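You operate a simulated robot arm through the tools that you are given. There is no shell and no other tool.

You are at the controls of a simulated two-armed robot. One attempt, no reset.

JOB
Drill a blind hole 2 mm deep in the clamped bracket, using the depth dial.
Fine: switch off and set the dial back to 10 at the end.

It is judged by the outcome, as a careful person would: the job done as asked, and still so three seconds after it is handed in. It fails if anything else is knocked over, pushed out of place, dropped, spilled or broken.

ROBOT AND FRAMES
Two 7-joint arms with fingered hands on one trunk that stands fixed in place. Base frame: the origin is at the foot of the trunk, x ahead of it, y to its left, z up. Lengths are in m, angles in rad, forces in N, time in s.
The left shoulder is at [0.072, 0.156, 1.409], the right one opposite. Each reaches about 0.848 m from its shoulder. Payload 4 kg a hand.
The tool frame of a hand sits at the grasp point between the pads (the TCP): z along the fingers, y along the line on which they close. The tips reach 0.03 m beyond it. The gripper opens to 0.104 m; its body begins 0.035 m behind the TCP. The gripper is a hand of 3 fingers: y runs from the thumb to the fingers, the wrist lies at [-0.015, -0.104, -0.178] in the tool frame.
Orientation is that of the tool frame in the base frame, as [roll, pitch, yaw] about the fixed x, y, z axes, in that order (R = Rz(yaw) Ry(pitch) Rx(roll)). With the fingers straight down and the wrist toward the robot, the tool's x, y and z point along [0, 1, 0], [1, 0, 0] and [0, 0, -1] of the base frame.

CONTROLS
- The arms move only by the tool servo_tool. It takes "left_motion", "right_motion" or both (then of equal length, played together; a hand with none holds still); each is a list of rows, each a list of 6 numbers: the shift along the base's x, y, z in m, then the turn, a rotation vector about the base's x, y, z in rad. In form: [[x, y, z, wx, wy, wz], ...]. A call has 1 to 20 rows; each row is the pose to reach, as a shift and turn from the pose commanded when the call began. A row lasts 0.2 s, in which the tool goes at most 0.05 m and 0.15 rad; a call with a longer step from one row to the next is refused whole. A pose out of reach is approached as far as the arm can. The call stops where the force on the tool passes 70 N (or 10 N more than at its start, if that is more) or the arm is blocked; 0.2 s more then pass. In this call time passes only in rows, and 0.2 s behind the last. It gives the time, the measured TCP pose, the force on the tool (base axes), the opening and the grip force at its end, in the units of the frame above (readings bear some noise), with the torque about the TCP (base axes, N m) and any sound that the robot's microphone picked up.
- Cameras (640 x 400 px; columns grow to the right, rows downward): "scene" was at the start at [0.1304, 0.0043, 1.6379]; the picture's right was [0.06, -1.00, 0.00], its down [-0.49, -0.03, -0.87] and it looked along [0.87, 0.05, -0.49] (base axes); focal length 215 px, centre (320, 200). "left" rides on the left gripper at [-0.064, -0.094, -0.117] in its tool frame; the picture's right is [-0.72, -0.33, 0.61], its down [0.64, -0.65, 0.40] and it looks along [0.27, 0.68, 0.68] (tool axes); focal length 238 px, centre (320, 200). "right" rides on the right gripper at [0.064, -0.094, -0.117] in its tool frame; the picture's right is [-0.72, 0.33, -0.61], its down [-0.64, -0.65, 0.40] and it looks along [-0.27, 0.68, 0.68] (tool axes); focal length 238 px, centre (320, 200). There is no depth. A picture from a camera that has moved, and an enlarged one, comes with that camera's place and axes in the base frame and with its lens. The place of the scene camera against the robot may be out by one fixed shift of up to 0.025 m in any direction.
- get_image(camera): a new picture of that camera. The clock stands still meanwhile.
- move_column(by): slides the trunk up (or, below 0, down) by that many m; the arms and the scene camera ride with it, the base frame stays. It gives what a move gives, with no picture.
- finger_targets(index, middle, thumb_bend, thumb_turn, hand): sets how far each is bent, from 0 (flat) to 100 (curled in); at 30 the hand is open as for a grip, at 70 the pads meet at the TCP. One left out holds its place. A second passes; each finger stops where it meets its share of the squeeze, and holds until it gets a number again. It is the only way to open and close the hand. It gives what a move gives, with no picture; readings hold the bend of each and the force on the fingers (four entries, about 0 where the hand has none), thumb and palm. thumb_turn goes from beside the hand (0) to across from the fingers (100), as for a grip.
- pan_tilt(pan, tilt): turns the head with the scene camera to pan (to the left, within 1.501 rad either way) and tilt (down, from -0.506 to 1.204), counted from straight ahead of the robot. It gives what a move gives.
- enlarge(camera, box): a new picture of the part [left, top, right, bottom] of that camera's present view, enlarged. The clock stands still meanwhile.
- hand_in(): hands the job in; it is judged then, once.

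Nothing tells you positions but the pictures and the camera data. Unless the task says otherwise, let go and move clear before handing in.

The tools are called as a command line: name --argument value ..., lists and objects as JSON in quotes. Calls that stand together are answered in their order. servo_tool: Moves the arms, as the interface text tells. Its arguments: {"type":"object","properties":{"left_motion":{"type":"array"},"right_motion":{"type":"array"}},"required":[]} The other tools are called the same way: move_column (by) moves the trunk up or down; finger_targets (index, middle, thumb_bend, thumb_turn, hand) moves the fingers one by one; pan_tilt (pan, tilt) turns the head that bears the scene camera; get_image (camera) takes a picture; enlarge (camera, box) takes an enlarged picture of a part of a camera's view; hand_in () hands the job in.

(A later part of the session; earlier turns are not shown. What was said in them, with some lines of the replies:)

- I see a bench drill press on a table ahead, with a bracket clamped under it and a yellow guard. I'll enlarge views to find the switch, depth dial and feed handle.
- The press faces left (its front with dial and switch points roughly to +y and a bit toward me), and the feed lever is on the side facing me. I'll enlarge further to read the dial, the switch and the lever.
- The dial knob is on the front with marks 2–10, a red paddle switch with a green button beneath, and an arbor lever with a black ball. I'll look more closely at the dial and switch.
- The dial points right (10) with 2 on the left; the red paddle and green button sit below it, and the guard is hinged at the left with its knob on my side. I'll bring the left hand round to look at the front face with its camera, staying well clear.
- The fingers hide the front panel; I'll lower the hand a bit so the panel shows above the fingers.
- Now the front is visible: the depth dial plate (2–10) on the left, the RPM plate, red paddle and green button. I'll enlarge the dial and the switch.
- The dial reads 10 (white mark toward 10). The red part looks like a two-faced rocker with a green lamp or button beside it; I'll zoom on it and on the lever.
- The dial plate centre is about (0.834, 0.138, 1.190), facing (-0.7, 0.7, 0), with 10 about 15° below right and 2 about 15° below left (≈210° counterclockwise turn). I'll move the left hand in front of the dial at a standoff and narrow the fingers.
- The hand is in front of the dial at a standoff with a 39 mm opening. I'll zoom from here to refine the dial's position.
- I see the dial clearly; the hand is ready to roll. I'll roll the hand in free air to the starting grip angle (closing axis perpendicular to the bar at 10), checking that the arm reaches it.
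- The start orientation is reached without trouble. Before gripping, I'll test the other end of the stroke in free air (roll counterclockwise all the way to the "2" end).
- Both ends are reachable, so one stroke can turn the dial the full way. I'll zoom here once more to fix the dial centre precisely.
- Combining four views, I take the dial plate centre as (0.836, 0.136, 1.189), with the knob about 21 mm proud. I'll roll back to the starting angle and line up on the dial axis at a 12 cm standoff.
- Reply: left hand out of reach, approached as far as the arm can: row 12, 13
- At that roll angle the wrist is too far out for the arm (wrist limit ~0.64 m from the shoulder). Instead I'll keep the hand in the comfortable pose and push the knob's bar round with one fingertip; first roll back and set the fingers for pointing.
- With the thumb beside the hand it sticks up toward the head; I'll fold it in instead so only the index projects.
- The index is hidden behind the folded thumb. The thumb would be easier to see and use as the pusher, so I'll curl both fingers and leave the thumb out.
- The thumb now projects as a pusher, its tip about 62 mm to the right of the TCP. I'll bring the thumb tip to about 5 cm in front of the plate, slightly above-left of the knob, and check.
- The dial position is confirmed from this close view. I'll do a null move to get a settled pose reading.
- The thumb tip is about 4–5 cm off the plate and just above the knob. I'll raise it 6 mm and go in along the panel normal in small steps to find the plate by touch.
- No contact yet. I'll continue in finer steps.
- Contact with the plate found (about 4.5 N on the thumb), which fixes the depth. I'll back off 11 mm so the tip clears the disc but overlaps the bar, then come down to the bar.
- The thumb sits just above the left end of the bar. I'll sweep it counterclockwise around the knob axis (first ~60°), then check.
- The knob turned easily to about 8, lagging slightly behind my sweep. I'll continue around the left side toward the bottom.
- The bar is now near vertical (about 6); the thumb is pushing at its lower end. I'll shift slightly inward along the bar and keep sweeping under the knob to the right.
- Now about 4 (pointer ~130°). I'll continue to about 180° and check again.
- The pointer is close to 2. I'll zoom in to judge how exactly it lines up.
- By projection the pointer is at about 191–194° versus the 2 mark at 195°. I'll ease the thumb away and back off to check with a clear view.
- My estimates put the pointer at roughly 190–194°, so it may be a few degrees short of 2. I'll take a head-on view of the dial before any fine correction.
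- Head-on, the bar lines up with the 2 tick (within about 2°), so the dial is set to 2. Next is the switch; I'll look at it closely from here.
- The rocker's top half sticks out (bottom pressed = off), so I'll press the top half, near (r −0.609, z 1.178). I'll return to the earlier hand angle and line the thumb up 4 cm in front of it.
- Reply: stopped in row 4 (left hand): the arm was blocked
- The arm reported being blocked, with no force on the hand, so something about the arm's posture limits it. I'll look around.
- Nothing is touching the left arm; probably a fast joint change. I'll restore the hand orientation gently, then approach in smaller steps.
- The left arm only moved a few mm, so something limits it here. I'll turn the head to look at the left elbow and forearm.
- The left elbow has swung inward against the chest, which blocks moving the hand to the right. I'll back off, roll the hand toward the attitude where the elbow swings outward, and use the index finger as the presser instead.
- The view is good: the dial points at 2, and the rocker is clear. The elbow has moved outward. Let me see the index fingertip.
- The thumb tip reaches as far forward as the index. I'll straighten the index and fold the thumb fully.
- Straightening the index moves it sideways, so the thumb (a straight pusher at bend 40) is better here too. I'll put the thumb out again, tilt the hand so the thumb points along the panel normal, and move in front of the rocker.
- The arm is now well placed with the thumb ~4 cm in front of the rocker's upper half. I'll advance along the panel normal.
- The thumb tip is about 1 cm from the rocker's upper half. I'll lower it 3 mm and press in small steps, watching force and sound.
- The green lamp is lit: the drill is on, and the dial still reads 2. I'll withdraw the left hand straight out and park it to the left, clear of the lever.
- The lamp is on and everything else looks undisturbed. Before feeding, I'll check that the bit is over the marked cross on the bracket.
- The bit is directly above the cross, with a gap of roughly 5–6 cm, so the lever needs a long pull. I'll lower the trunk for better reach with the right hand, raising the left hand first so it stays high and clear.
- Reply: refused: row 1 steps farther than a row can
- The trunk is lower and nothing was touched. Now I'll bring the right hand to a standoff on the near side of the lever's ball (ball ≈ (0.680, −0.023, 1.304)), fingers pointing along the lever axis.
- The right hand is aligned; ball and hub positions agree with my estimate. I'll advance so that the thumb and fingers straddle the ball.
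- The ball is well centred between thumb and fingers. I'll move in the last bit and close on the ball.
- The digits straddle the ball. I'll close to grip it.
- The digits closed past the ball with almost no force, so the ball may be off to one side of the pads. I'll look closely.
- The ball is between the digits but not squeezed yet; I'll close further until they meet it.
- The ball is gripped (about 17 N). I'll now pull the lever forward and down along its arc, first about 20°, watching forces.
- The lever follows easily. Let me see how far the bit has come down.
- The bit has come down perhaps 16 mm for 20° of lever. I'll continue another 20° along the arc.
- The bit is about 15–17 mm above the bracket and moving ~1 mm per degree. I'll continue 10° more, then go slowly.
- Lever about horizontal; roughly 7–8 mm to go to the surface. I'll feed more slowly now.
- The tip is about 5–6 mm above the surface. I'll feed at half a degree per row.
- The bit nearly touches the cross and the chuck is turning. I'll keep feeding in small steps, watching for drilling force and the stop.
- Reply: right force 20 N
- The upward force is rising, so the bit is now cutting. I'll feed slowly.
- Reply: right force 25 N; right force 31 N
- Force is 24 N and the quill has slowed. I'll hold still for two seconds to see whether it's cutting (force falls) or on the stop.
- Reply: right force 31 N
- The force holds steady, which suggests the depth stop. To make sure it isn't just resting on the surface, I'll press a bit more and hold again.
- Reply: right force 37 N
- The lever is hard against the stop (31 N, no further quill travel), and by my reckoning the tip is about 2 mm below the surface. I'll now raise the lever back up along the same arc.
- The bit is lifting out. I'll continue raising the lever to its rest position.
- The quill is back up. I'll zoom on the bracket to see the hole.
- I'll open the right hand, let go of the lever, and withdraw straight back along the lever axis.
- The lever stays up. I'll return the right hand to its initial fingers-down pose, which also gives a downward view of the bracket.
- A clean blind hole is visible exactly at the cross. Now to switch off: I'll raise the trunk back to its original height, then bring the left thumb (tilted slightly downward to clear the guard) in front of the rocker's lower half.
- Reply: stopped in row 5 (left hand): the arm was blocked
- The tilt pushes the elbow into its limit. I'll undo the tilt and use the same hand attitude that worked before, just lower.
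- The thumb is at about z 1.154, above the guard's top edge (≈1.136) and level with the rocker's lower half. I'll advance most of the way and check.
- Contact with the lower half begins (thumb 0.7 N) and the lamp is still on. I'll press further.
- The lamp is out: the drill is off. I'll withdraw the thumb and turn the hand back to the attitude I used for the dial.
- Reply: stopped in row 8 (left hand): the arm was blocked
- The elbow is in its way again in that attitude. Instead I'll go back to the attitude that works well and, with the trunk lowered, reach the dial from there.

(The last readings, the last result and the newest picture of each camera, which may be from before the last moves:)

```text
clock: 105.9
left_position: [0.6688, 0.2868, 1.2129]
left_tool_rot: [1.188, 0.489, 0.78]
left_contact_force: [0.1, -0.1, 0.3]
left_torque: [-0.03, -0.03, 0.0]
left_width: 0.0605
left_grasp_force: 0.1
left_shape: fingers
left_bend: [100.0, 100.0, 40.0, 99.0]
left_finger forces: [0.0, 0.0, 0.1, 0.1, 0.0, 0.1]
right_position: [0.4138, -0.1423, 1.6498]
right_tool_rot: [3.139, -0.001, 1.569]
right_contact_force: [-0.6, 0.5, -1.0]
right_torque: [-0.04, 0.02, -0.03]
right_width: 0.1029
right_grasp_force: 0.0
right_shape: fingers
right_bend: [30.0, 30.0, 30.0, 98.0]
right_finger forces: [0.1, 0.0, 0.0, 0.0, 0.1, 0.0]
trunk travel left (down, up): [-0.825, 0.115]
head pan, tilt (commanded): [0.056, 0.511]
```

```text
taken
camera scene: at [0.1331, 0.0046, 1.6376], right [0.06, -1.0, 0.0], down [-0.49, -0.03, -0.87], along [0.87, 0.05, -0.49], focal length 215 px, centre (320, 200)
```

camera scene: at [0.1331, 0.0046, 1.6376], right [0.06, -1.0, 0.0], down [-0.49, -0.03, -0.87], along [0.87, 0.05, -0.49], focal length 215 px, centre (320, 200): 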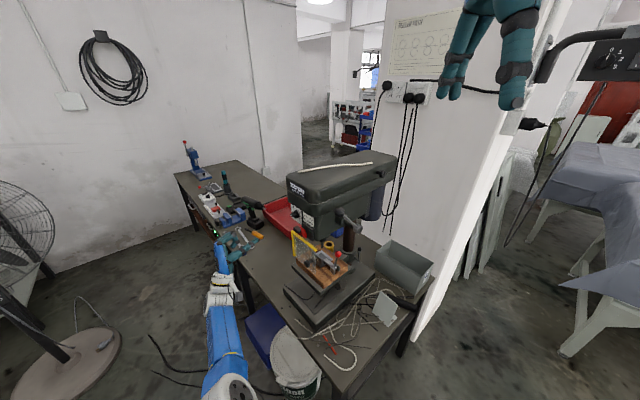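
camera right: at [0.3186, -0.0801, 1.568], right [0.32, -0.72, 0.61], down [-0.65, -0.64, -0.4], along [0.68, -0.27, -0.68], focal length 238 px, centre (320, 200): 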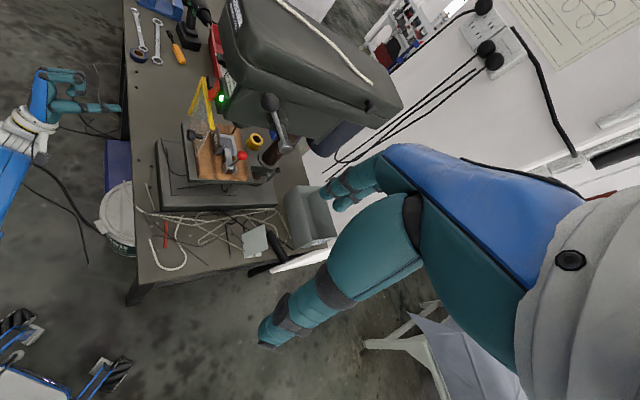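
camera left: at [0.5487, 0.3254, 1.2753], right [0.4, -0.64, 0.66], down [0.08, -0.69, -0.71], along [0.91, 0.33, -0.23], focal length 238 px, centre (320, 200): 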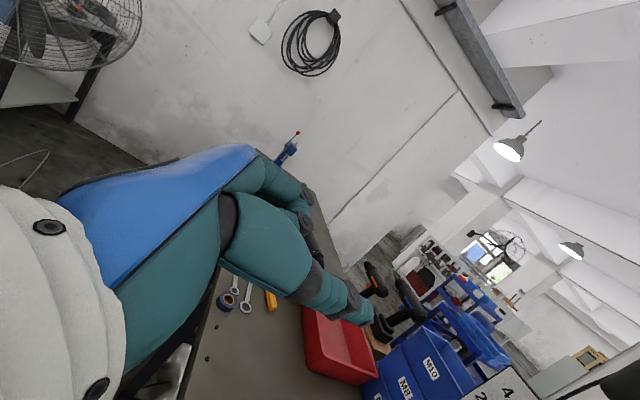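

move_column --by -0.18

servo_tool --left_motion '[[0, 0, 0.045, 0, 0, 0], [0, 0, 0.09, 0, 0, 0], [0, 0, 0.135, 0, 0, 0], [0.015, -0.01, 0.16, 0, 0, 0], [0.04, -0.02, 0.165, 0, 0, 0], [0.065, -0.03, 0.165, 0, 0, 0], [0.09, -0.035, 0.165, 0, 0, 0]]'

get_image --camera "left"

enlarge --camera "scene" --box '[250, 110, 350, 200]'

```text
clock: 107.9
left_position: [0.6675, 0.2854, 1.0359]
left_tool_rot: [1.188, 0.491, 0.78]
left_contact_force: [0.3, -0.7, 0.2]
left_torque: [0.0, -0.01, -0.02]
left_width: 0.0609
left_grasp_force: 0.1
left_shape: fingers
left_bend: [100.0, 100.0, 40.0, 99.0]
left_finger forces: [0.1, 0.1, 0.0, 0.0, 0.0, 0.0]
right_position: [0.4112, -0.1457, 1.4706]
right_tool_rot: [3.137, -0.002, 1.568]
right_contact_force: [1.2, -0.3, 0.7]
right_torque: [0.02, -0.01, 0.05]
right_width: 0.1027
right_grasp_force: 0.1
right_shape: fingers
right_bend: [30.0, 30.0, 30.0, 98.0]
right_finger forces: [0.1, 0.1, 0.0, 0.1, 0.1, 0.0]
trunk travel left (down, up): [-0.645, 0.295]
head pan, tilt (commanded): [0.056, 0.511]
```

```text
clock: 109.5
left_position: [0.7584, 0.2515, 1.1989]
left_tool_rot: [1.188, 0.492, 0.778]
left_contact_force: [0.1, -0.4, 0.2]
left_torque: [-0.03, 0.0, 0.01]
left_width: 0.0604
left_grasp_force: 0.0
left_shape: fingers
left_bend: [100.0, 100.0, 40.0, 99.0]
left_finger forces: [0.1, 0.1, 0.1, 0.1, 0.0, 0.0]
right_position: [0.4115, -0.1445, 1.4711]
right_tool_rot: [3.14, -0.003, 1.572]
right_contact_force: [0.1, -0.9, 0.0]
right_torque: [-0.01, 0.04, 0.0]
right_width: 0.1029
right_grasp_force: 0.1
right_shape: fingers
right_bend: [30.0, 30.0, 30.0, 98.0]
right_finger forces: [0.0, 0.1, 0.0, 0.0, 0.0, 0.0]
trunk travel left (down, up): [-0.645, 0.295]
head pan, tilt (commanded): [0.056, 0.511]
```

```text
taken
camera left: at [0.6236, 0.2207, 1.1127], right [0.01, -0.96, 0.27], down [0.68, -0.19, -0.7], along [0.73, 0.19, 0.66], focal length 238 px, centre (320, 200)
```

left: 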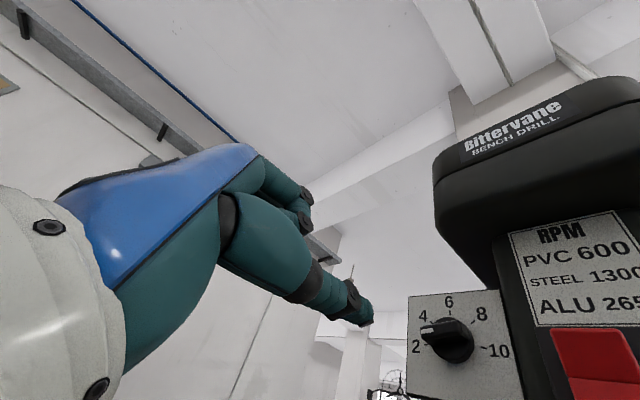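

```text
4.44 times, centred on (300, 155) of scene
camera zoom: at [0.1325, 0.0029, 1.4576], right [0.06, -1.0, 0.0], down [-0.49, -0.03, -0.87], along [0.87, 0.05, -0.49], focal length 954 px, centre (409, 400)
```

zoom: 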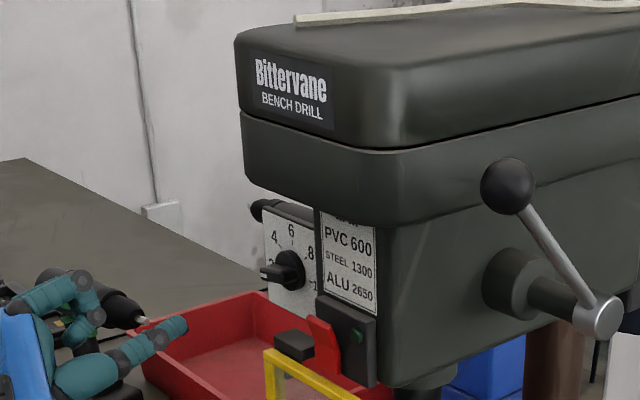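

The thumb is lined up below-left of the dial; estimates from both cameras agree within 3 mm. I'll advance toward the plate in steps and find it by touch again.

servo_tool --left_motion '[[0.0135, -0.0065, -0.0015, 0, 0, 0], [0.0245, -0.0175, -0.0015, 0, 0, 0], [0.0355, -0.0285, -0.0015, 0, 0, 0], [0.0465, -0.0395, -0.0015, 0, 0, 0]]'

enlarge --camera "left" --box '[310, 250, 460, 400]'

enlarge --camera "scene" --box '[280, 145, 330, 185]'

```text
clock: 110.5
left_position: [0.8033, 0.2116, 1.198]
left_tool_rot: [1.188, 0.491, 0.78]
left_contact_force: [0.0, -0.2, 0.3]
left_torque: [0.0, 0.01, 0.06]
left_width: 0.0603
left_grasp_force: 0.1
left_shape: fingers
left_bend: [100.0, 100.0, 40.0, 99.0]
left_finger forces: [0.0, 0.1, 0.0, 0.0, 0.1, 0.1]
right_position: [0.4121, -0.1458, 1.4719]
right_tool_rot: [3.139, -0.004, 1.571]
right_contact_force: [-0.6, -0.8, 0.3]
right_torque: [-0.01, 0.05, -0.02]
right_width: 0.1027
right_grasp_force: 0.1
right_shape: fingers
right_bend: [30.0, 30.0, 30.0, 98.0]
right_finger forces: [0.0, 0.0, 0.0, 0.0, 0.0, 0.1]
trunk travel left (down, up): [-0.645, 0.295]
head pan, tilt (commanded): [0.056, 0.511]
```

```text
2.67 times, centred on (385, 325) of left
camera zoom: at [0.6699, 0.1806, 1.111], right [0.01, -0.96, 0.27], down [0.68, -0.19, -0.7], along [0.73, 0.19, 0.66], focal length 636 px, centre (147, -133)
```

zoom: 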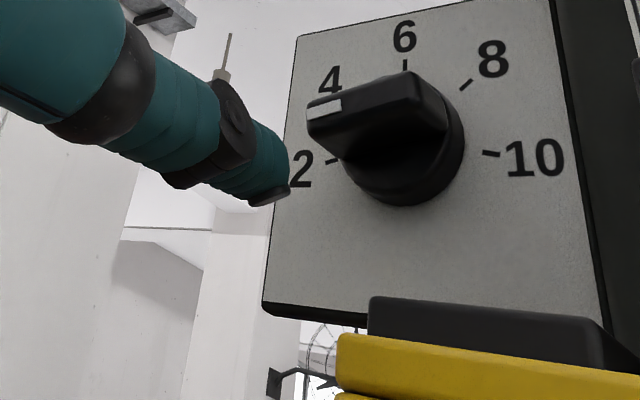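

```text
10.00 times, centred on (305, 165) of scene
camera zoom: at [0.1321, 0.0025, 1.4577], right [0.06, -1.0, 0.0], down [-0.49, -0.03, -0.87], along [0.87, 0.05, -0.49], focal length 2146 px, centre (470, 550)
```

zoom: 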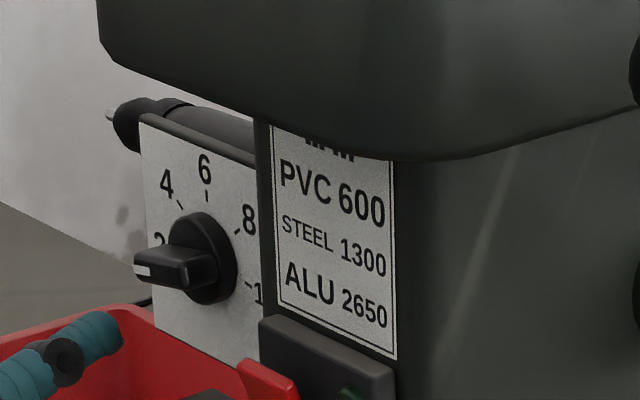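

servo_tool --left_motion '[[0.006, -0.006, 0, 0, 0, 0], [0.012, -0.012, 0, 0, 0, 0], [0.016, -0.016, 0, 0, 0, 0]]'

enlarge --camera "left" --box '[310, 250, 460, 400]'

enlarge --camera "scene" --box '[280, 145, 330, 185]'

```text
clock: 111.3
left_position: [0.8202, 0.1943, 1.1977]
left_tool_rot: [1.189, 0.489, 0.78]
left_contact_force: [0.2, 0.8, -0.1]
left_torque: [0.02, 0.03, 0.01]
left_width: 0.0605
left_grasp_force: 0.0
left_shape: fingers
left_bend: [100.0, 100.0, 40.0, 99.0]
left_finger forces: [0.0, 0.1, 0.0, 0.0, 0.0, 0.0]
right_position: [0.4116, -0.1456, 1.4704]
right_tool_rot: [3.137, -0.003, 1.569]
right_contact_force: [0.0, 0.2, -0.2]
right_torque: [0.02, 0.01, 0.01]
right_width: 0.103
right_grasp_force: 0.0
right_shape: fingers
right_bend: [30.0, 30.0, 30.0, 98.0]
right_finger forces: [0.0, 0.0, 0.1, 0.1, 0.0, 0.0]
trunk travel left (down, up): [-0.645, 0.295]
head pan, tilt (commanded): [0.056, 0.511]
```

```text
2.67 times, centred on (385, 325) of left
camera zoom: at [0.6866, 0.1651, 1.1116], right [0.01, -0.96, 0.27], down [0.68, -0.19, -0.7], along [0.73, 0.19, 0.66], focal length 636 px, centre (147, -133)
```

zoom: 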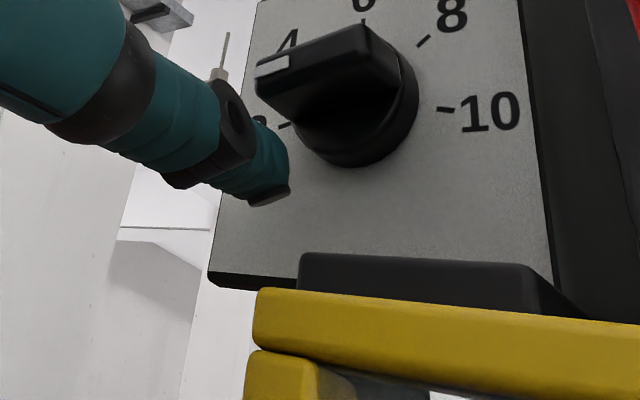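

```text
10.00 times, centred on (305, 165) of scene
camera zoom: at [0.1321, 0.0027, 1.4577], right [0.06, -1.0, 0.0], down [-0.49, -0.03, -0.87], along [0.87, 0.05, -0.49], focal length 2146 px, centre (470, 550)
```

zoom: 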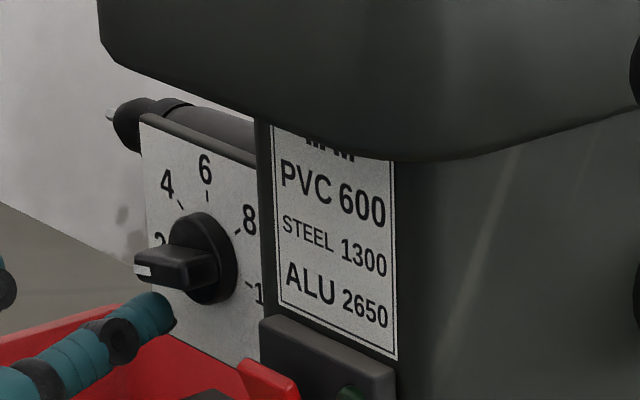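

servo_tool --left_motion '[[0.0014, -0.0014, 0, 0, 0, 0], [0.0028, -0.0028, 0, 0, 0, 0], [0.0042, -0.0042, 0, 0, 0, 0]]'

servo_tool --left_motion '[[0.0007, -0.0007, 0, 0, 0, 0], [0.0014, -0.0014, 0, 0, 0, 0]]'

```text
clock: 112.1
left_position: [0.8248, 0.1899, 1.1971]
left_tool_rot: [1.189, 0.491, 0.781]
left_contact_force: [-0.6, 0.2, 0.5]
left_torque: [-0.03, 0.0, 0.0]
left_width: 0.0605
left_grasp_force: 0.1
left_shape: fingers
left_bend: [100.0, 100.0, 40.0, 99.0]
left_finger forces: [0.1, 0.0, 0.0, 0.1, 0.0, 0.0]
right_position: [0.4125, -0.1458, 1.4702]
right_tool_rot: [3.138, -0.002, 1.569]
right_contact_force: [0.0, -0.1, 0.5]
right_torque: [0.02, -0.01, -0.01]
right_width: 0.1026
right_grasp_force: 0.1
right_shape: fingers
right_bend: [30.0, 30.0, 30.0, 98.0]
right_finger forces: [0.1, 0.0, 0.0, 0.1, 0.0, 0.0]
trunk travel left (down, up): [-0.645, 0.295]
head pan, tilt (commanded): [0.056, 0.511]
```

```text
clock: 112.7
left_position: [0.8254, 0.1889, 1.1981]
left_tool_rot: [1.189, 0.491, 0.78]
left_contact_force: [-0.3, -0.5, 0.1]
left_torque: [0.0, 0.0, 0.0]
left_width: 0.0603
left_grasp_force: 0.1
left_shape: fingers
left_bend: [100.0, 100.0, 40.0, 99.0]
left_finger forces: [0.0, 0.0, 0.1, 0.1, 0.1, 0.0]
right_position: [0.4113, -0.1447, 1.4717]
right_tool_rot: [3.138, -0.002, 1.57]
right_contact_force: [-0.6, -0.4, -0.4]
right_torque: [-0.01, 0.01, -0.02]
right_width: 0.1031
right_grasp_force: 0.0
right_shape: fingers
right_bend: [30.0, 30.0, 30.0, 98.0]
right_finger forces: [0.1, 0.0, 0.0, 0.1, 0.0, 0.0]
trunk travel left (down, up): [-0.645, 0.295]
head pan, tilt (commanded): [0.056, 0.511]
```

servo_tool --left_motion '[[0.0007, -0.0007, 0, 0, 0, 0], [0.0014, -0.0014, 0, 0, 0, 0]]'

servo_tool --left_motion '[[0.0007, -0.0007, 0, 0, 0, 0], [0.0014, -0.0014, 0, 0, 0, 0]]'

enlarge --camera "left" --box '[310, 250, 460, 400]'

enlarge --camera "scene" --box '[280, 145, 330, 185]'

```text
clock: 113.3
left_position: [0.8274, 0.1891, 1.1985]
left_tool_rot: [1.189, 0.489, 0.779]
left_contact_force: [-1.5, 0.3, 0.6]
left_torque: [0.03, 0.01, 0.0]
left_width: 0.0607
left_grasp_force: 0.6
left_shape: fingers
left_bend: [100.0, 100.0, 40.0, 99.0]
left_finger forces: [0.1, 0.0, 0.0, 0.0, 1.3, 0.1]
right_position: [0.4101, -0.1443, 1.4714]
right_tool_rot: [3.139, 0.001, 1.57]
right_contact_force: [-0.5, 0.7, 0.8]
right_torque: [0.02, 0.0, 0.0]
right_width: 0.1027
right_grasp_force: 0.1
right_shape: fingers
right_bend: [30.0, 30.0, 30.0, 98.0]
right_finger forces: [0.1, 0.1, 0.0, 0.0, 0.0, 0.0]
trunk travel left (down, up): [-0.645, 0.295]
head pan, tilt (commanded): [0.056, 0.511]
```

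```text
clock: 113.9
left_position: [0.8268, 0.1888, 1.1978]
left_tool_rot: [1.187, 0.491, 0.782]
left_contact_force: [-6.3, 4.3, -0.8]
left_torque: [0.17, 0.21, -0.2]
left_width: 0.0604
left_grasp_force: 4.0
left_shape: fingers
left_bend: [100.0, 100.0, 40.0, 99.0]
left_finger forces: [0.0, 0.0, 0.1, 0.0, 6.8, 0.0]
right_position: [0.4097, -0.1429, 1.4708]
right_tool_rot: [3.138, 0.0, 1.569]
right_contact_force: [0.0, 0.1, 0.1]
right_torque: [-0.02, 0.02, -0.03]
right_width: 0.1031
right_grasp_force: 0.1
right_shape: fingers
right_bend: [30.0, 30.0, 30.0, 98.0]
right_finger forces: [0.1, 0.0, 0.0, 0.0, 0.0, 0.0]
trunk travel left (down, up): [-0.645, 0.295]
head pan, tilt (commanded): [0.056, 0.511]
```

```text
2.67 times, centred on (385, 325) of left
camera zoom: at [0.6937, 0.1589, 1.1114], right [0.01, -0.96, 0.27], down [0.69, -0.19, -0.7], along [0.73, 0.2, 0.66], focal length 636 px, centre (147, -133)
```

zoom: 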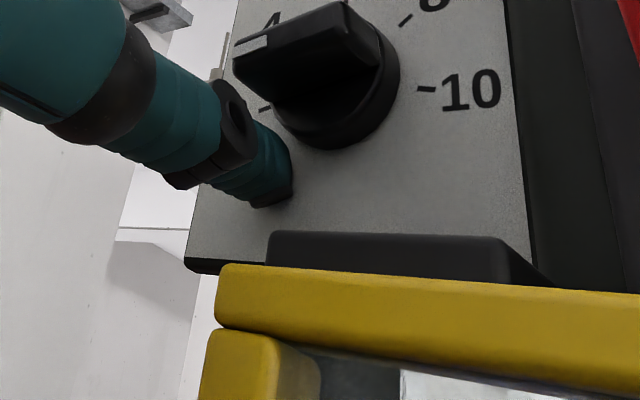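

```text
10.00 times, centred on (305, 165) of scene
camera zoom: at [0.13, 0.0052, 1.4579], right [0.06, -1.0, 0.0], down [-0.49, -0.03, -0.87], along [0.87, 0.05, -0.49], focal length 2146 px, centre (470, 550)
```

zoom: 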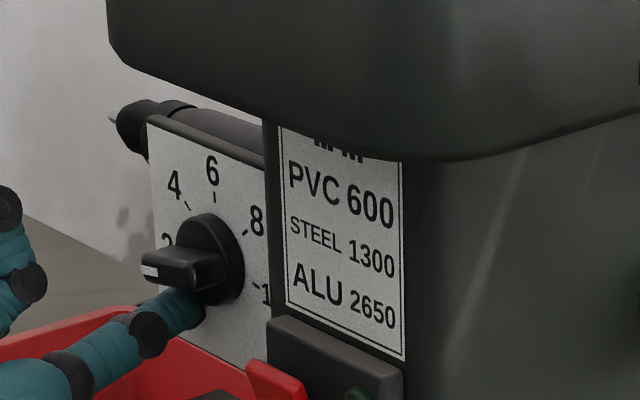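

Plate found where predicted. I'll back off 11 mm, come up under the pointer end of the bar, and begin pushing the knob clockwise.

servo_tool --left_motion '[[-0.005, 0.005, 0, 0, 0, 0], [-0.0095, 0.0095, 0, 0, 0, 0], [-0.012, 0.007, 0.005, 0, 0, 0]]'

enlarge --camera "left" --box '[310, 240, 460, 390]'

enlarge --camera "scene" --box '[280, 145, 330, 185]'

```text
clock: 114.7
left_position: [0.8162, 0.1935, 1.2032]
left_tool_rot: [1.187, 0.491, 0.778]
left_contact_force: [0.2, 0.6, -0.2]
left_torque: [0.0, -0.01, -0.03]
left_width: 0.0603
left_grasp_force: 0.0
left_shape: fingers
left_bend: [100.0, 100.0, 40.0, 99.0]
left_finger forces: [0.0, 0.1, 0.1, 0.0, 0.0, 0.1]
right_position: [0.4106, -0.1442, 1.4717]
right_tool_rot: [3.139, -0.001, 1.569]
right_contact_force: [0.2, -0.3, 0.1]
right_torque: [-0.02, 0.02, 0.02]
right_width: 0.1029
right_grasp_force: 0.1
right_shape: fingers
right_bend: [30.0, 30.0, 30.0, 98.0]
right_finger forces: [0.1, 0.0, 0.0, 0.1, 0.0, 0.0]
trunk travel left (down, up): [-0.645, 0.295]
head pan, tilt (commanded): [0.056, 0.511]
```

```text
2.67 times, centred on (385, 315) of left
camera zoom: at [0.6822, 0.1638, 1.1165], right [0.01, -0.96, 0.27], down [0.68, -0.19, -0.7], along [0.73, 0.19, 0.66], focal length 636 px, centre (147, -107)
```

zoom: 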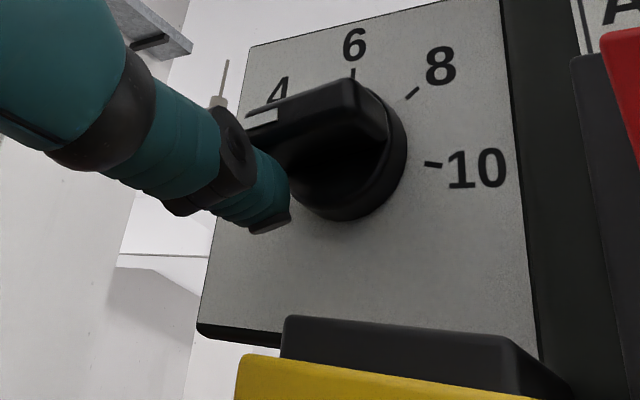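

```text
10.00 times, centred on (305, 165) of scene
camera zoom: at [0.1314, 0.0031, 1.4578], right [0.06, -1.0, 0.0], down [-0.49, -0.03, -0.87], along [0.87, 0.05, -0.49], focal length 2146 px, centre (470, 550)
```

zoom: 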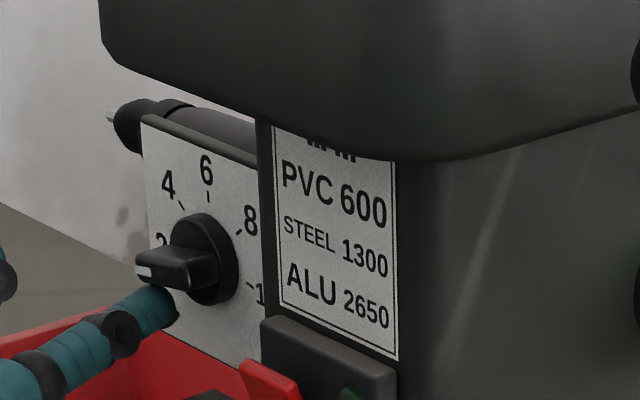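

servo_tool --left_motion '[[-0.0003, -0.0003, 0.0028, 0, 0, 0], [-0.0006, -0.0006, 0.0053, 0, 0, 0], [0.0018, 0.0018, 0.008, 0, 0, 0], [0.0035, 0.0035, 0.0115, 0, 0, 0], [0.0045, 0.0045, 0.0155, 0, 0, 0], [0.0048, 0.0048, 0.0197, 0, 0, 0]]'

enlarge --camera "left" --box '[310, 240, 460, 390]'

enlarge --camera "scene" --box '[280, 145, 330, 185]'

```text
clock: 116.1
left_position: [0.8216, 0.1979, 1.2222]
left_tool_rot: [1.187, 0.491, 0.778]
left_contact_force: [0.2, 0.3, 0.0]
left_torque: [0.04, 0.0, 0.0]
left_width: 0.0608
left_grasp_force: 0.7
left_shape: fingers
left_bend: [100.0, 100.0, 39.0, 99.0]
left_finger forces: [0.0, 0.0, 0.0, 0.0, 0.7, 0.1]
right_position: [0.4109, -0.145, 1.4708]
right_tool_rot: [3.137, -0.002, 1.569]
right_contact_force: [0.8, 0.3, 0.0]
right_torque: [0.0, 0.0, 0.03]
right_width: 0.1031
right_grasp_force: 0.1
right_shape: fingers
right_bend: [30.0, 30.0, 30.0, 98.0]
right_finger forces: [0.0, 0.0, 0.0, 0.0, 0.0, 0.0]
trunk travel left (down, up): [-0.645, 0.295]
head pan, tilt (commanded): [0.056, 0.511]
```

```text
2.67 times, centred on (385, 315) of left
camera zoom: at [0.6878, 0.1683, 1.1362], right [0.01, -0.96, 0.27], down [0.68, -0.19, -0.7], along [0.73, 0.19, 0.66], focal length 636 px, centre (147, -107)
```

zoom: 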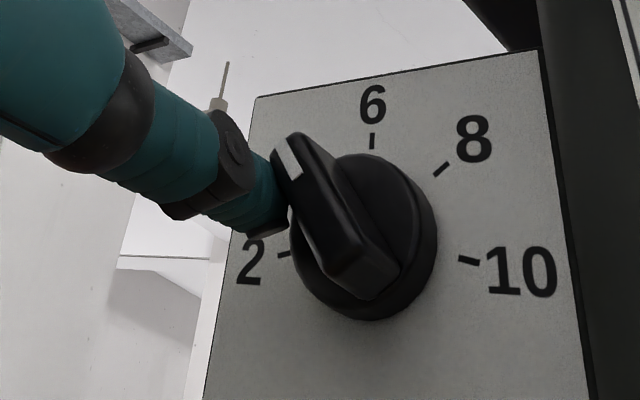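

```text
10.00 times, centred on (305, 165) of scene
camera zoom: at [0.1323, 0.0029, 1.4576], right [0.06, -1.0, 0.0], down [-0.49, -0.03, -0.87], along [0.87, 0.05, -0.49], focal length 2146 px, centre (470, 550)
```

zoom: 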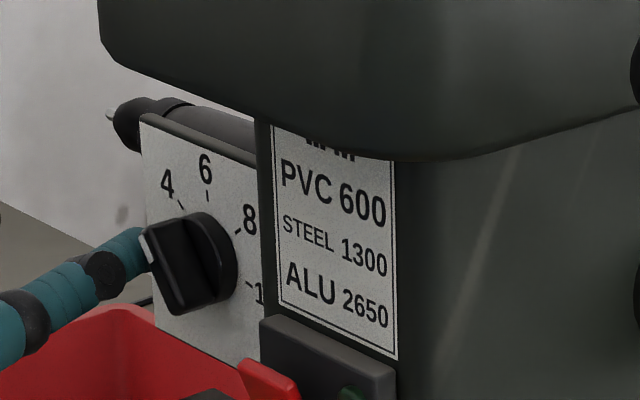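

The knob follows (now near 4). Continuing clockwise over the top.

servo_tool --left_motion '[[-0.0006, -0.0006, 0.0042, 0, 0, 0], [-0.0018, -0.0018, 0.008, 0, 0, 0], [-0.0037, -0.0037, 0.0113, 0, 0, 0], [-0.0062, -0.0062, 0.0137, 0, 0, 0], [-0.009, -0.009, 0.0152, 0, 0, 0], [-0.012, -0.012, 0.0156, 0, 0, 0]]'

enlarge --camera "left" --box '[310, 240, 460, 390]'

enlarge --camera "scene" --box '[280, 145, 330, 185]'

```text
clock: 117.5
left_position: [0.8094, 0.1865, 1.2377]
left_tool_rot: [1.191, 0.489, 0.781]
left_contact_force: [0.6, -0.1, -0.2]
left_torque: [-0.03, -0.01, -0.02]
left_width: 0.0602
left_grasp_force: 0.0
left_shape: fingers
left_bend: [100.0, 100.0, 40.0, 99.0]
left_finger forces: [0.0, 0.0, 0.1, 0.0, 0.0, 0.0]
right_position: [0.4121, -0.1459, 1.4709]
right_tool_rot: [3.138, 0.0, 1.568]
right_contact_force: [0.2, 0.7, -0.1]
right_torque: [-0.03, 0.01, 0.02]
right_width: 0.1031
right_grasp_force: 0.2
right_shape: fingers
right_bend: [30.0, 30.0, 30.0, 98.0]
right_finger forces: [0.0, 0.0, 0.0, 0.1, 0.0, 0.0]
trunk travel left (down, up): [-0.645, 0.295]
head pan, tilt (commanded): [0.056, 0.511]
```

```text
2.67 times, centred on (385, 315) of left
camera zoom: at [0.6754, 0.1558, 1.1519], right [0.01, -0.96, 0.27], down [0.68, -0.19, -0.7], along [0.73, 0.19, 0.66], focal length 636 px, centre (147, -107)
```

zoom: 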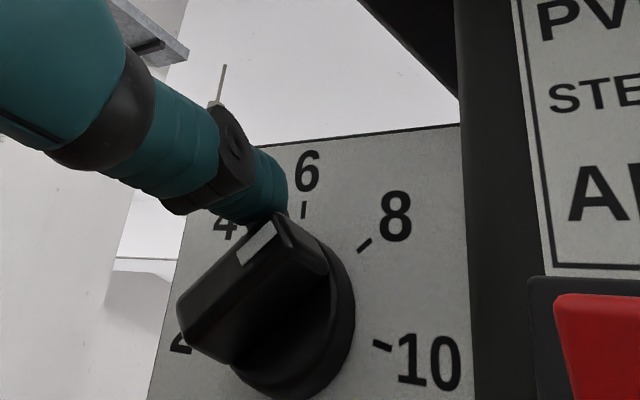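

```text
10.00 times, centred on (305, 165) of scene
camera zoom: at [0.1318, 0.0022, 1.4577], right [0.06, -1.0, 0.0], down [-0.49, -0.03, -0.87], along [0.87, 0.05, -0.49], focal length 2146 px, centre (470, 550)
```

zoom: 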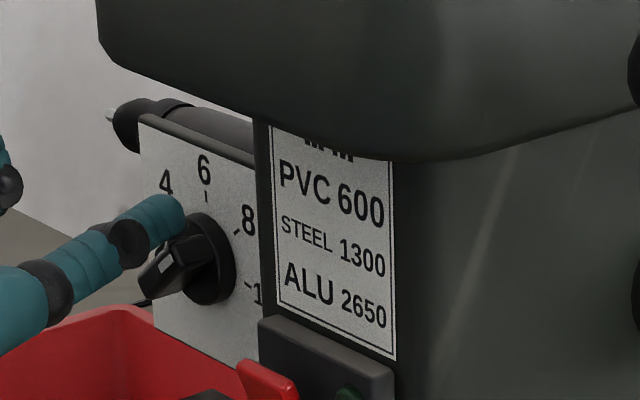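

Now near 8. A bit more, then I'll check before the final degrees.

servo_tool --left_motion '[[-0.0015, -0.0015, -0.0003, 0, 0, 0], [-0.003, -0.003, -0.0008, 0, 0, 0], [-0.0044, -0.0044, -0.0016, 0, 0, 0], [-0.0057, -0.0057, -0.0026, 0, 0, 0], [-0.0069, -0.0069, -0.0038, 0, 0, 0], [-0.008, -0.008, -0.0053, 0, 0, 0]]'

enlarge --camera "left" --box '[310, 240, 460, 390]'

enlarge --camera "scene" --box '[280, 145, 330, 185]'

```text
clock: 118.9
left_position: [0.8011, 0.1786, 1.2319]
left_tool_rot: [1.19, 0.489, 0.78]
left_contact_force: [0.2, 0.5, -0.1]
left_torque: [0.0, 0.01, 0.0]
left_width: 0.0601
left_grasp_force: 0.1
left_shape: fingers
left_bend: [100.0, 100.0, 40.0, 99.0]
left_finger forces: [0.0, 0.0, 0.0, 0.0, 0.0, 0.0]
right_position: [0.4107, -0.1456, 1.4703]
right_tool_rot: [3.138, -0.002, 1.569]
right_contact_force: [-0.5, 0.0, -0.2]
right_torque: [-0.03, 0.0, 0.02]
right_width: 0.103
right_grasp_force: 0.1
right_shape: fingers
right_bend: [30.0, 30.0, 30.0, 98.0]
right_finger forces: [0.0, 0.0, 0.1, 0.0, 0.0, 0.0]
trunk travel left (down, up): [-0.645, 0.295]
head pan, tilt (commanded): [0.056, 0.511]
```

```text
2.67 times, centred on (385, 315) of left
camera zoom: at [0.6672, 0.1481, 1.1459], right [0.01, -0.96, 0.27], down [0.68, -0.19, -0.7], along [0.73, 0.19, 0.66], focal length 636 px, centre (147, -107)
```

zoom: 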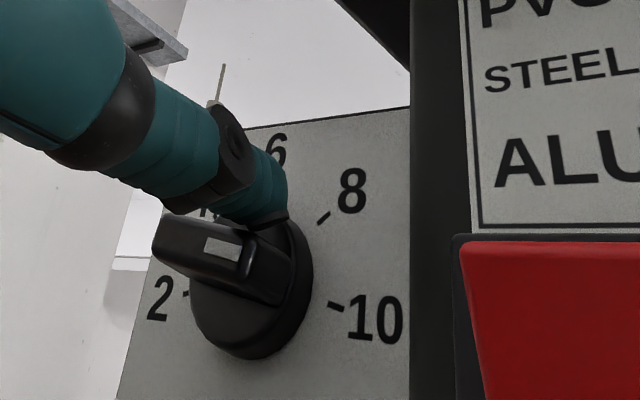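

```text
10.00 times, centred on (305, 165) of scene
camera zoom: at [0.1319, 0.0024, 1.4577], right [0.06, -1.0, 0.0], down [-0.49, -0.03, -0.87], along [0.87, 0.05, -0.49], focal length 2146 px, centre (470, 550)
```

zoom: 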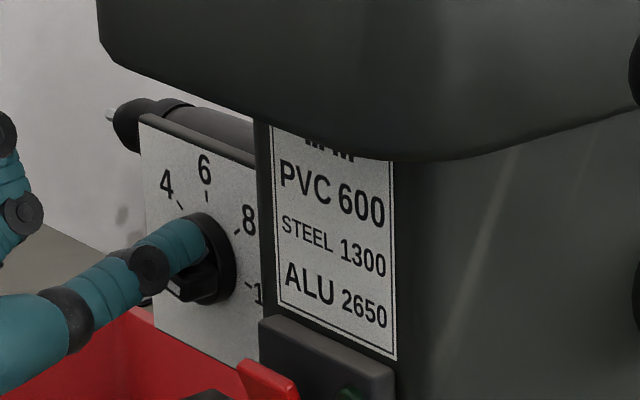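

About 4–5° short of the 10 mark. I'll push slightly further, then back off for a head-on check.

servo_tool --left_motion '[[-0.0006, -0.0006, -0.0011, 0, 0, 0], [-0.001, -0.001, -0.0019, 0, 0, 0]]'

enlarge --camera "left" --box '[310, 240, 460, 390]'

```text
clock: 119.5
left_position: [0.799, 0.1776, 1.2316]
left_tool_rot: [1.188, 0.49, 0.781]
left_contact_force: [-0.2, -0.3, 0.8]
left_torque: [0.0, 0.0, 0.02]
left_width: 0.0601
left_grasp_force: 0.6
left_shape: fingers
left_bend: [100.0, 100.0, 40.0, 99.0]
left_finger forces: [0.1, 0.0, 0.1, 0.0, 0.7, 0.1]
right_position: [0.4116, -0.1455, 1.4723]
right_tool_rot: [3.138, -0.001, 1.568]
right_contact_force: [-0.2, 0.3, 0.4]
right_torque: [0.02, 0.0, -0.02]
right_width: 0.1028
right_grasp_force: 0.0
right_shape: fingers
right_bend: [30.0, 30.0, 30.0, 98.0]
right_finger forces: [0.0, 0.1, 0.0, 0.0, 0.0, 0.1]
trunk travel left (down, up): [-0.645, 0.295]
head pan, tilt (commanded): [0.056, 0.511]
```

```text
2.67 times, centred on (385, 315) of left
camera zoom: at [0.6661, 0.1471, 1.1448], right [0.01, -0.96, 0.27], down [0.68, -0.19, -0.7], along [0.73, 0.19, 0.66], focal length 636 px, centre (147, -107)
```

zoom: 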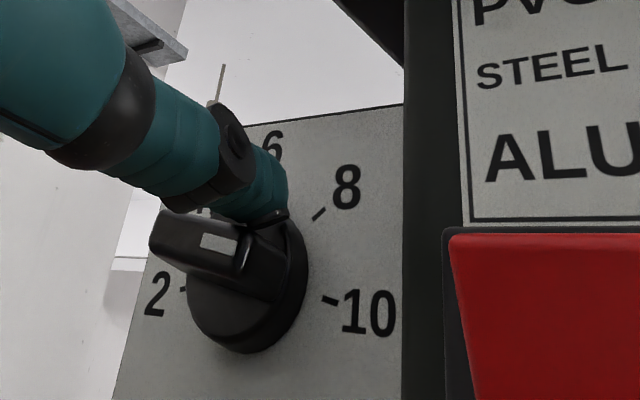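

I'll lift the thumb off the bar, withdraw, and turn the hand for a square-on view of the dial.

servo_tool --left_motion '[[0.0, 0.0, 0.004, 0, 0, 0], [-0.01, 0.01, 0.005, 0, 0, 0], [-0.03, 0.03, 0.005, 0, 0, 0], [-0.05, 0.05, 0, 0, 0, 0], [-0.07, 0.075, -0.01, 0.08, 0.08, -0.06], [-0.09, 0.095, -0.02, 0.16, 0.16, -0.12], [-0.11, 0.11, -0.03, 0.2415, 0.239, -0.179]]'

get_image --camera "left"

enlarge --camera "scene" --box '[285, 145, 325, 180]'

```text
clock: 121.1
left_position: [0.6896, 0.2894, 1.2009]
left_tool_rot: [1.575, 0.489, 0.783]
left_contact_force: [0.2, -0.1, -0.1]
left_torque: [0.04, -0.02, 0.0]
left_width: 0.06
left_grasp_force: 0.1
left_shape: fingers
left_bend: [100.0, 100.0, 40.0, 99.0]
left_finger forces: [0.0, 0.1, 0.0, 0.1, 0.1, 0.0]
right_position: [0.4106, -0.1425, 1.471]
right_tool_rot: [3.138, 0.002, 1.569]
right_contact_force: [-0.7, -0.3, 0.3]
right_torque: [0.0, 0.03, -0.02]
right_width: 0.1029
right_grasp_force: 0.1
right_shape: fingers
right_bend: [30.0, 30.0, 30.0, 98.0]
right_finger forces: [0.0, 0.0, 0.1, 0.0, 0.0, 0.1]
trunk travel left (down, up): [-0.645, 0.295]
head pan, tilt (commanded): [0.056, 0.511]
```

```text
taken
camera left: at [0.5365, 0.3033, 1.1476], right [-0.13, -0.99, 0.05], down [0.47, -0.1, -0.88], along [0.88, -0.09, 0.47], focal length 238 px, centre (320, 200)
```

left: 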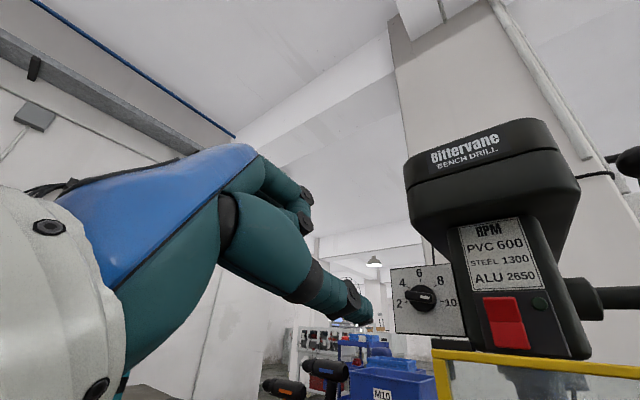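

```text
11.43 times, centred on (305, 162) of scene
camera zoom: at [0.1304, 0.0062, 1.4579], right [0.06, -1.0, 0.0], down [-0.49, -0.03, -0.87], along [0.87, 0.05, -0.49], focal length 2452 px, centre (491, 629)
```

zoom: 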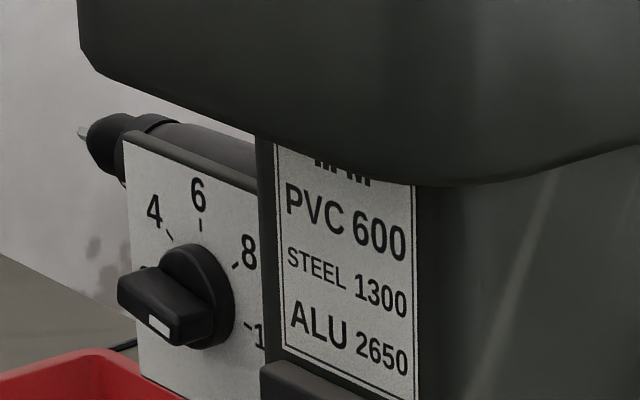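

enlarge --camera "left" --box '[385, 260, 465, 340]'

enlarge --camera "left" --box '[395, 270, 455, 330]'

```text
5.00 times, centred on (425, 300) of left
camera zoom: at [0.5365, 0.3033, 1.1476], right [-0.13, -0.99, 0.05], down [0.47, -0.1, -0.88], along [0.88, -0.09, 0.47], focal length 1192 px, centre (-205, -300)
```

zoom: 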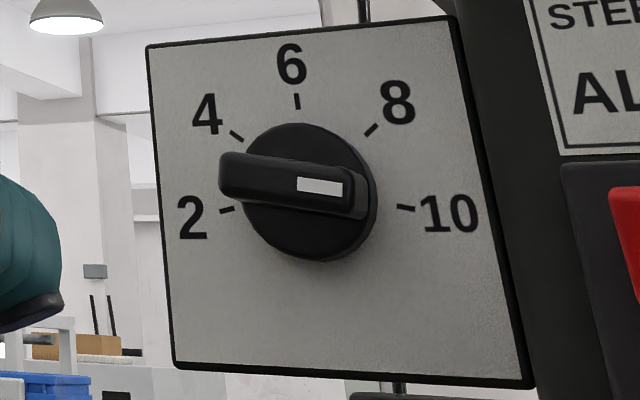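

```text
6.67 times, centred on (425, 300) of left
camera zoom: at [0.5365, 0.3033, 1.1476], right [-0.13, -0.99, 0.05], down [0.47, -0.1, -0.88], along [0.88, -0.09, 0.47], focal length 1589 px, centre (-380, -467)
```

zoom: 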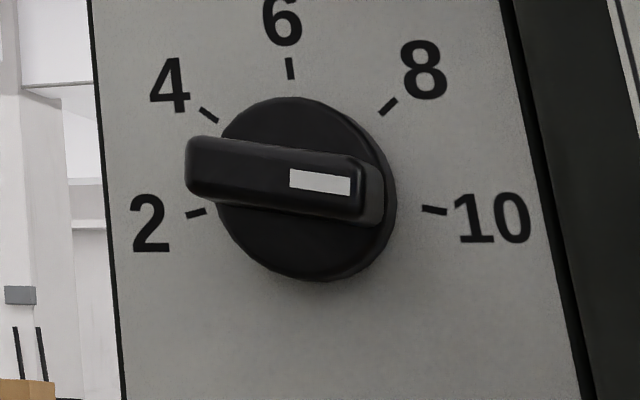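

Square-on, the bar lines up with the 10 tick (bar ≈ −9.8°, tick ≈ −10°), and the lamp is dark. I'll move the left hand well clear and do a final check of the scene.

servo_tool --left_motion '[[-0.03, 0.015, 0.01, 0, 0, 0], [-0.06, 0.03, 0.02, 0, 0, 0], [-0.09, 0.045, 0.03, 0, 0, 0], [-0.12, 0.06, 0.04, 0, 0, 0], [-0.15, 0.07, 0.05, 0, 0, 0]]'

get_image --camera "scene"

enlarge --camera "scene" --box '[270, 130, 390, 260]'

enlarge --camera "right" --box '[150, 60, 330, 220]'

enlarge --camera "left" --box '[340, 200, 540, 360]'

```text
clock: 122.3
left_position: [0.539, 0.3569, 1.2516]
left_tool_rot: [1.572, 0.488, 0.778]
left_contact_force: [-0.8, 0.1, -0.3]
left_torque: [-0.01, 0.02, 0.06]
left_width: 0.0604
left_grasp_force: 0.1
left_shape: fingers
left_bend: [100.0, 100.0, 40.0, 99.0]
left_finger forces: [0.1, 0.1, 0.0, 0.0, 0.1, 0.0]
right_position: [0.411, -0.1443, 1.4719]
right_tool_rot: [3.137, 0.0, 1.569]
right_contact_force: [-0.3, 0.1, -0.9]
right_torque: [0.0, 0.02, 0.02]
right_width: 0.1027
right_grasp_force: 0.0
right_shape: fingers
right_bend: [30.0, 30.0, 30.0, 98.0]
right_finger forces: [0.0, 0.0, 0.0, 0.1, 0.0, 0.0]
trunk travel left (down, up): [-0.645, 0.295]
head pan, tilt (commanded): [0.056, 0.511]
```

```text
taken
camera scene: at [0.1289, 0.0042, 1.458], right [0.06, -1.0, 0.0], down [-0.49, -0.03, -0.87], along [0.87, 0.05, -0.49], focal length 215 px, centre (320, 200)
```

scene: 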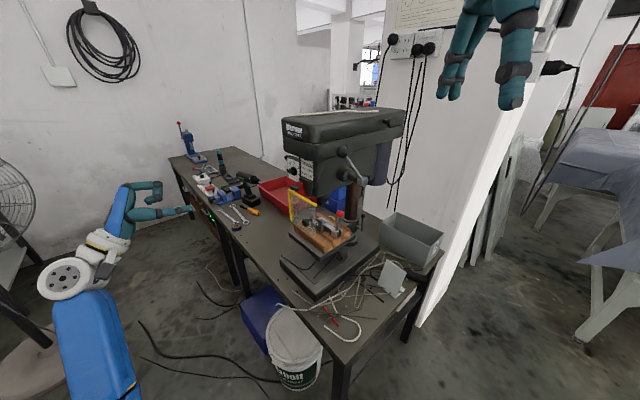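

```text
3.08 times, centred on (330, 195) of scene
camera zoom: at [0.1289, 0.0042, 1.458], right [0.06, -1.0, 0.0], down [-0.49, -0.03, -0.87], along [0.87, 0.05, -0.49], focal length 660 px, centre (289, 215)
```

zoom: 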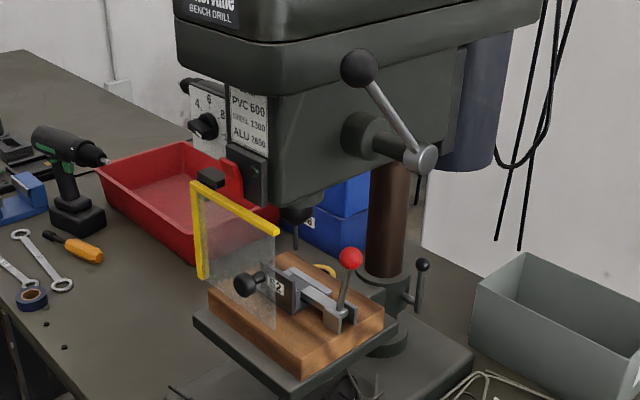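

```text
2.50 times, centred on (240, 140) of right
camera zoom: at [0.3145, -0.0807, 1.5885], right [0.32, -0.72, 0.61], down [-0.65, -0.64, -0.41], along [0.69, -0.27, -0.68], focal length 596 px, centre (520, 350)
```

zoom: 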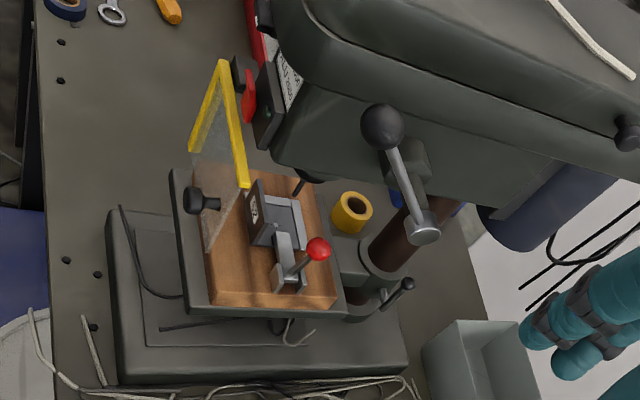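

```text
2.50 times, centred on (440, 280) of left
camera zoom: at [0.3864, 0.3706, 1.1985], right [-0.13, -0.99, 0.05], down [0.47, -0.1, -0.88], along [0.87, -0.09, 0.48], focal length 596 px, centre (20, 0)
```

zoom: 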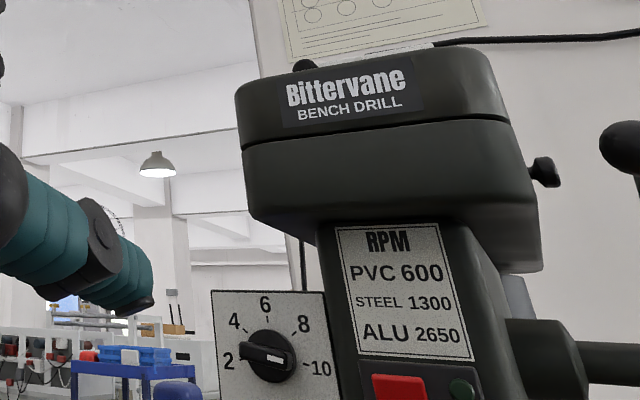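

Lever up, switch off with the lamp dark, dial back at 10, guard, clamp and everything else in place, and both hands are clear. Handing in.

hand_in

```text
The job is handed in.
```

The blind hole is drilled in the clamped bracket, on the marked cross. I set the depth dial to 2 and fed the bit down until the lever came up hard against the stop. I can see the hole, but I couldn't measure its depth; the 2 mm figure rests on the dial setting and the stop.

At hand-in:
- **Switch:** it is off and its lamp is dark.
- **Dial:** it is back on 10, within about a degree by eye.
- **Lever and hands:** the lever has returned to the top, and both hands are clear of the press.
- **Surroundings:** in the final pictures nothing else looked knocked, moved or broken.
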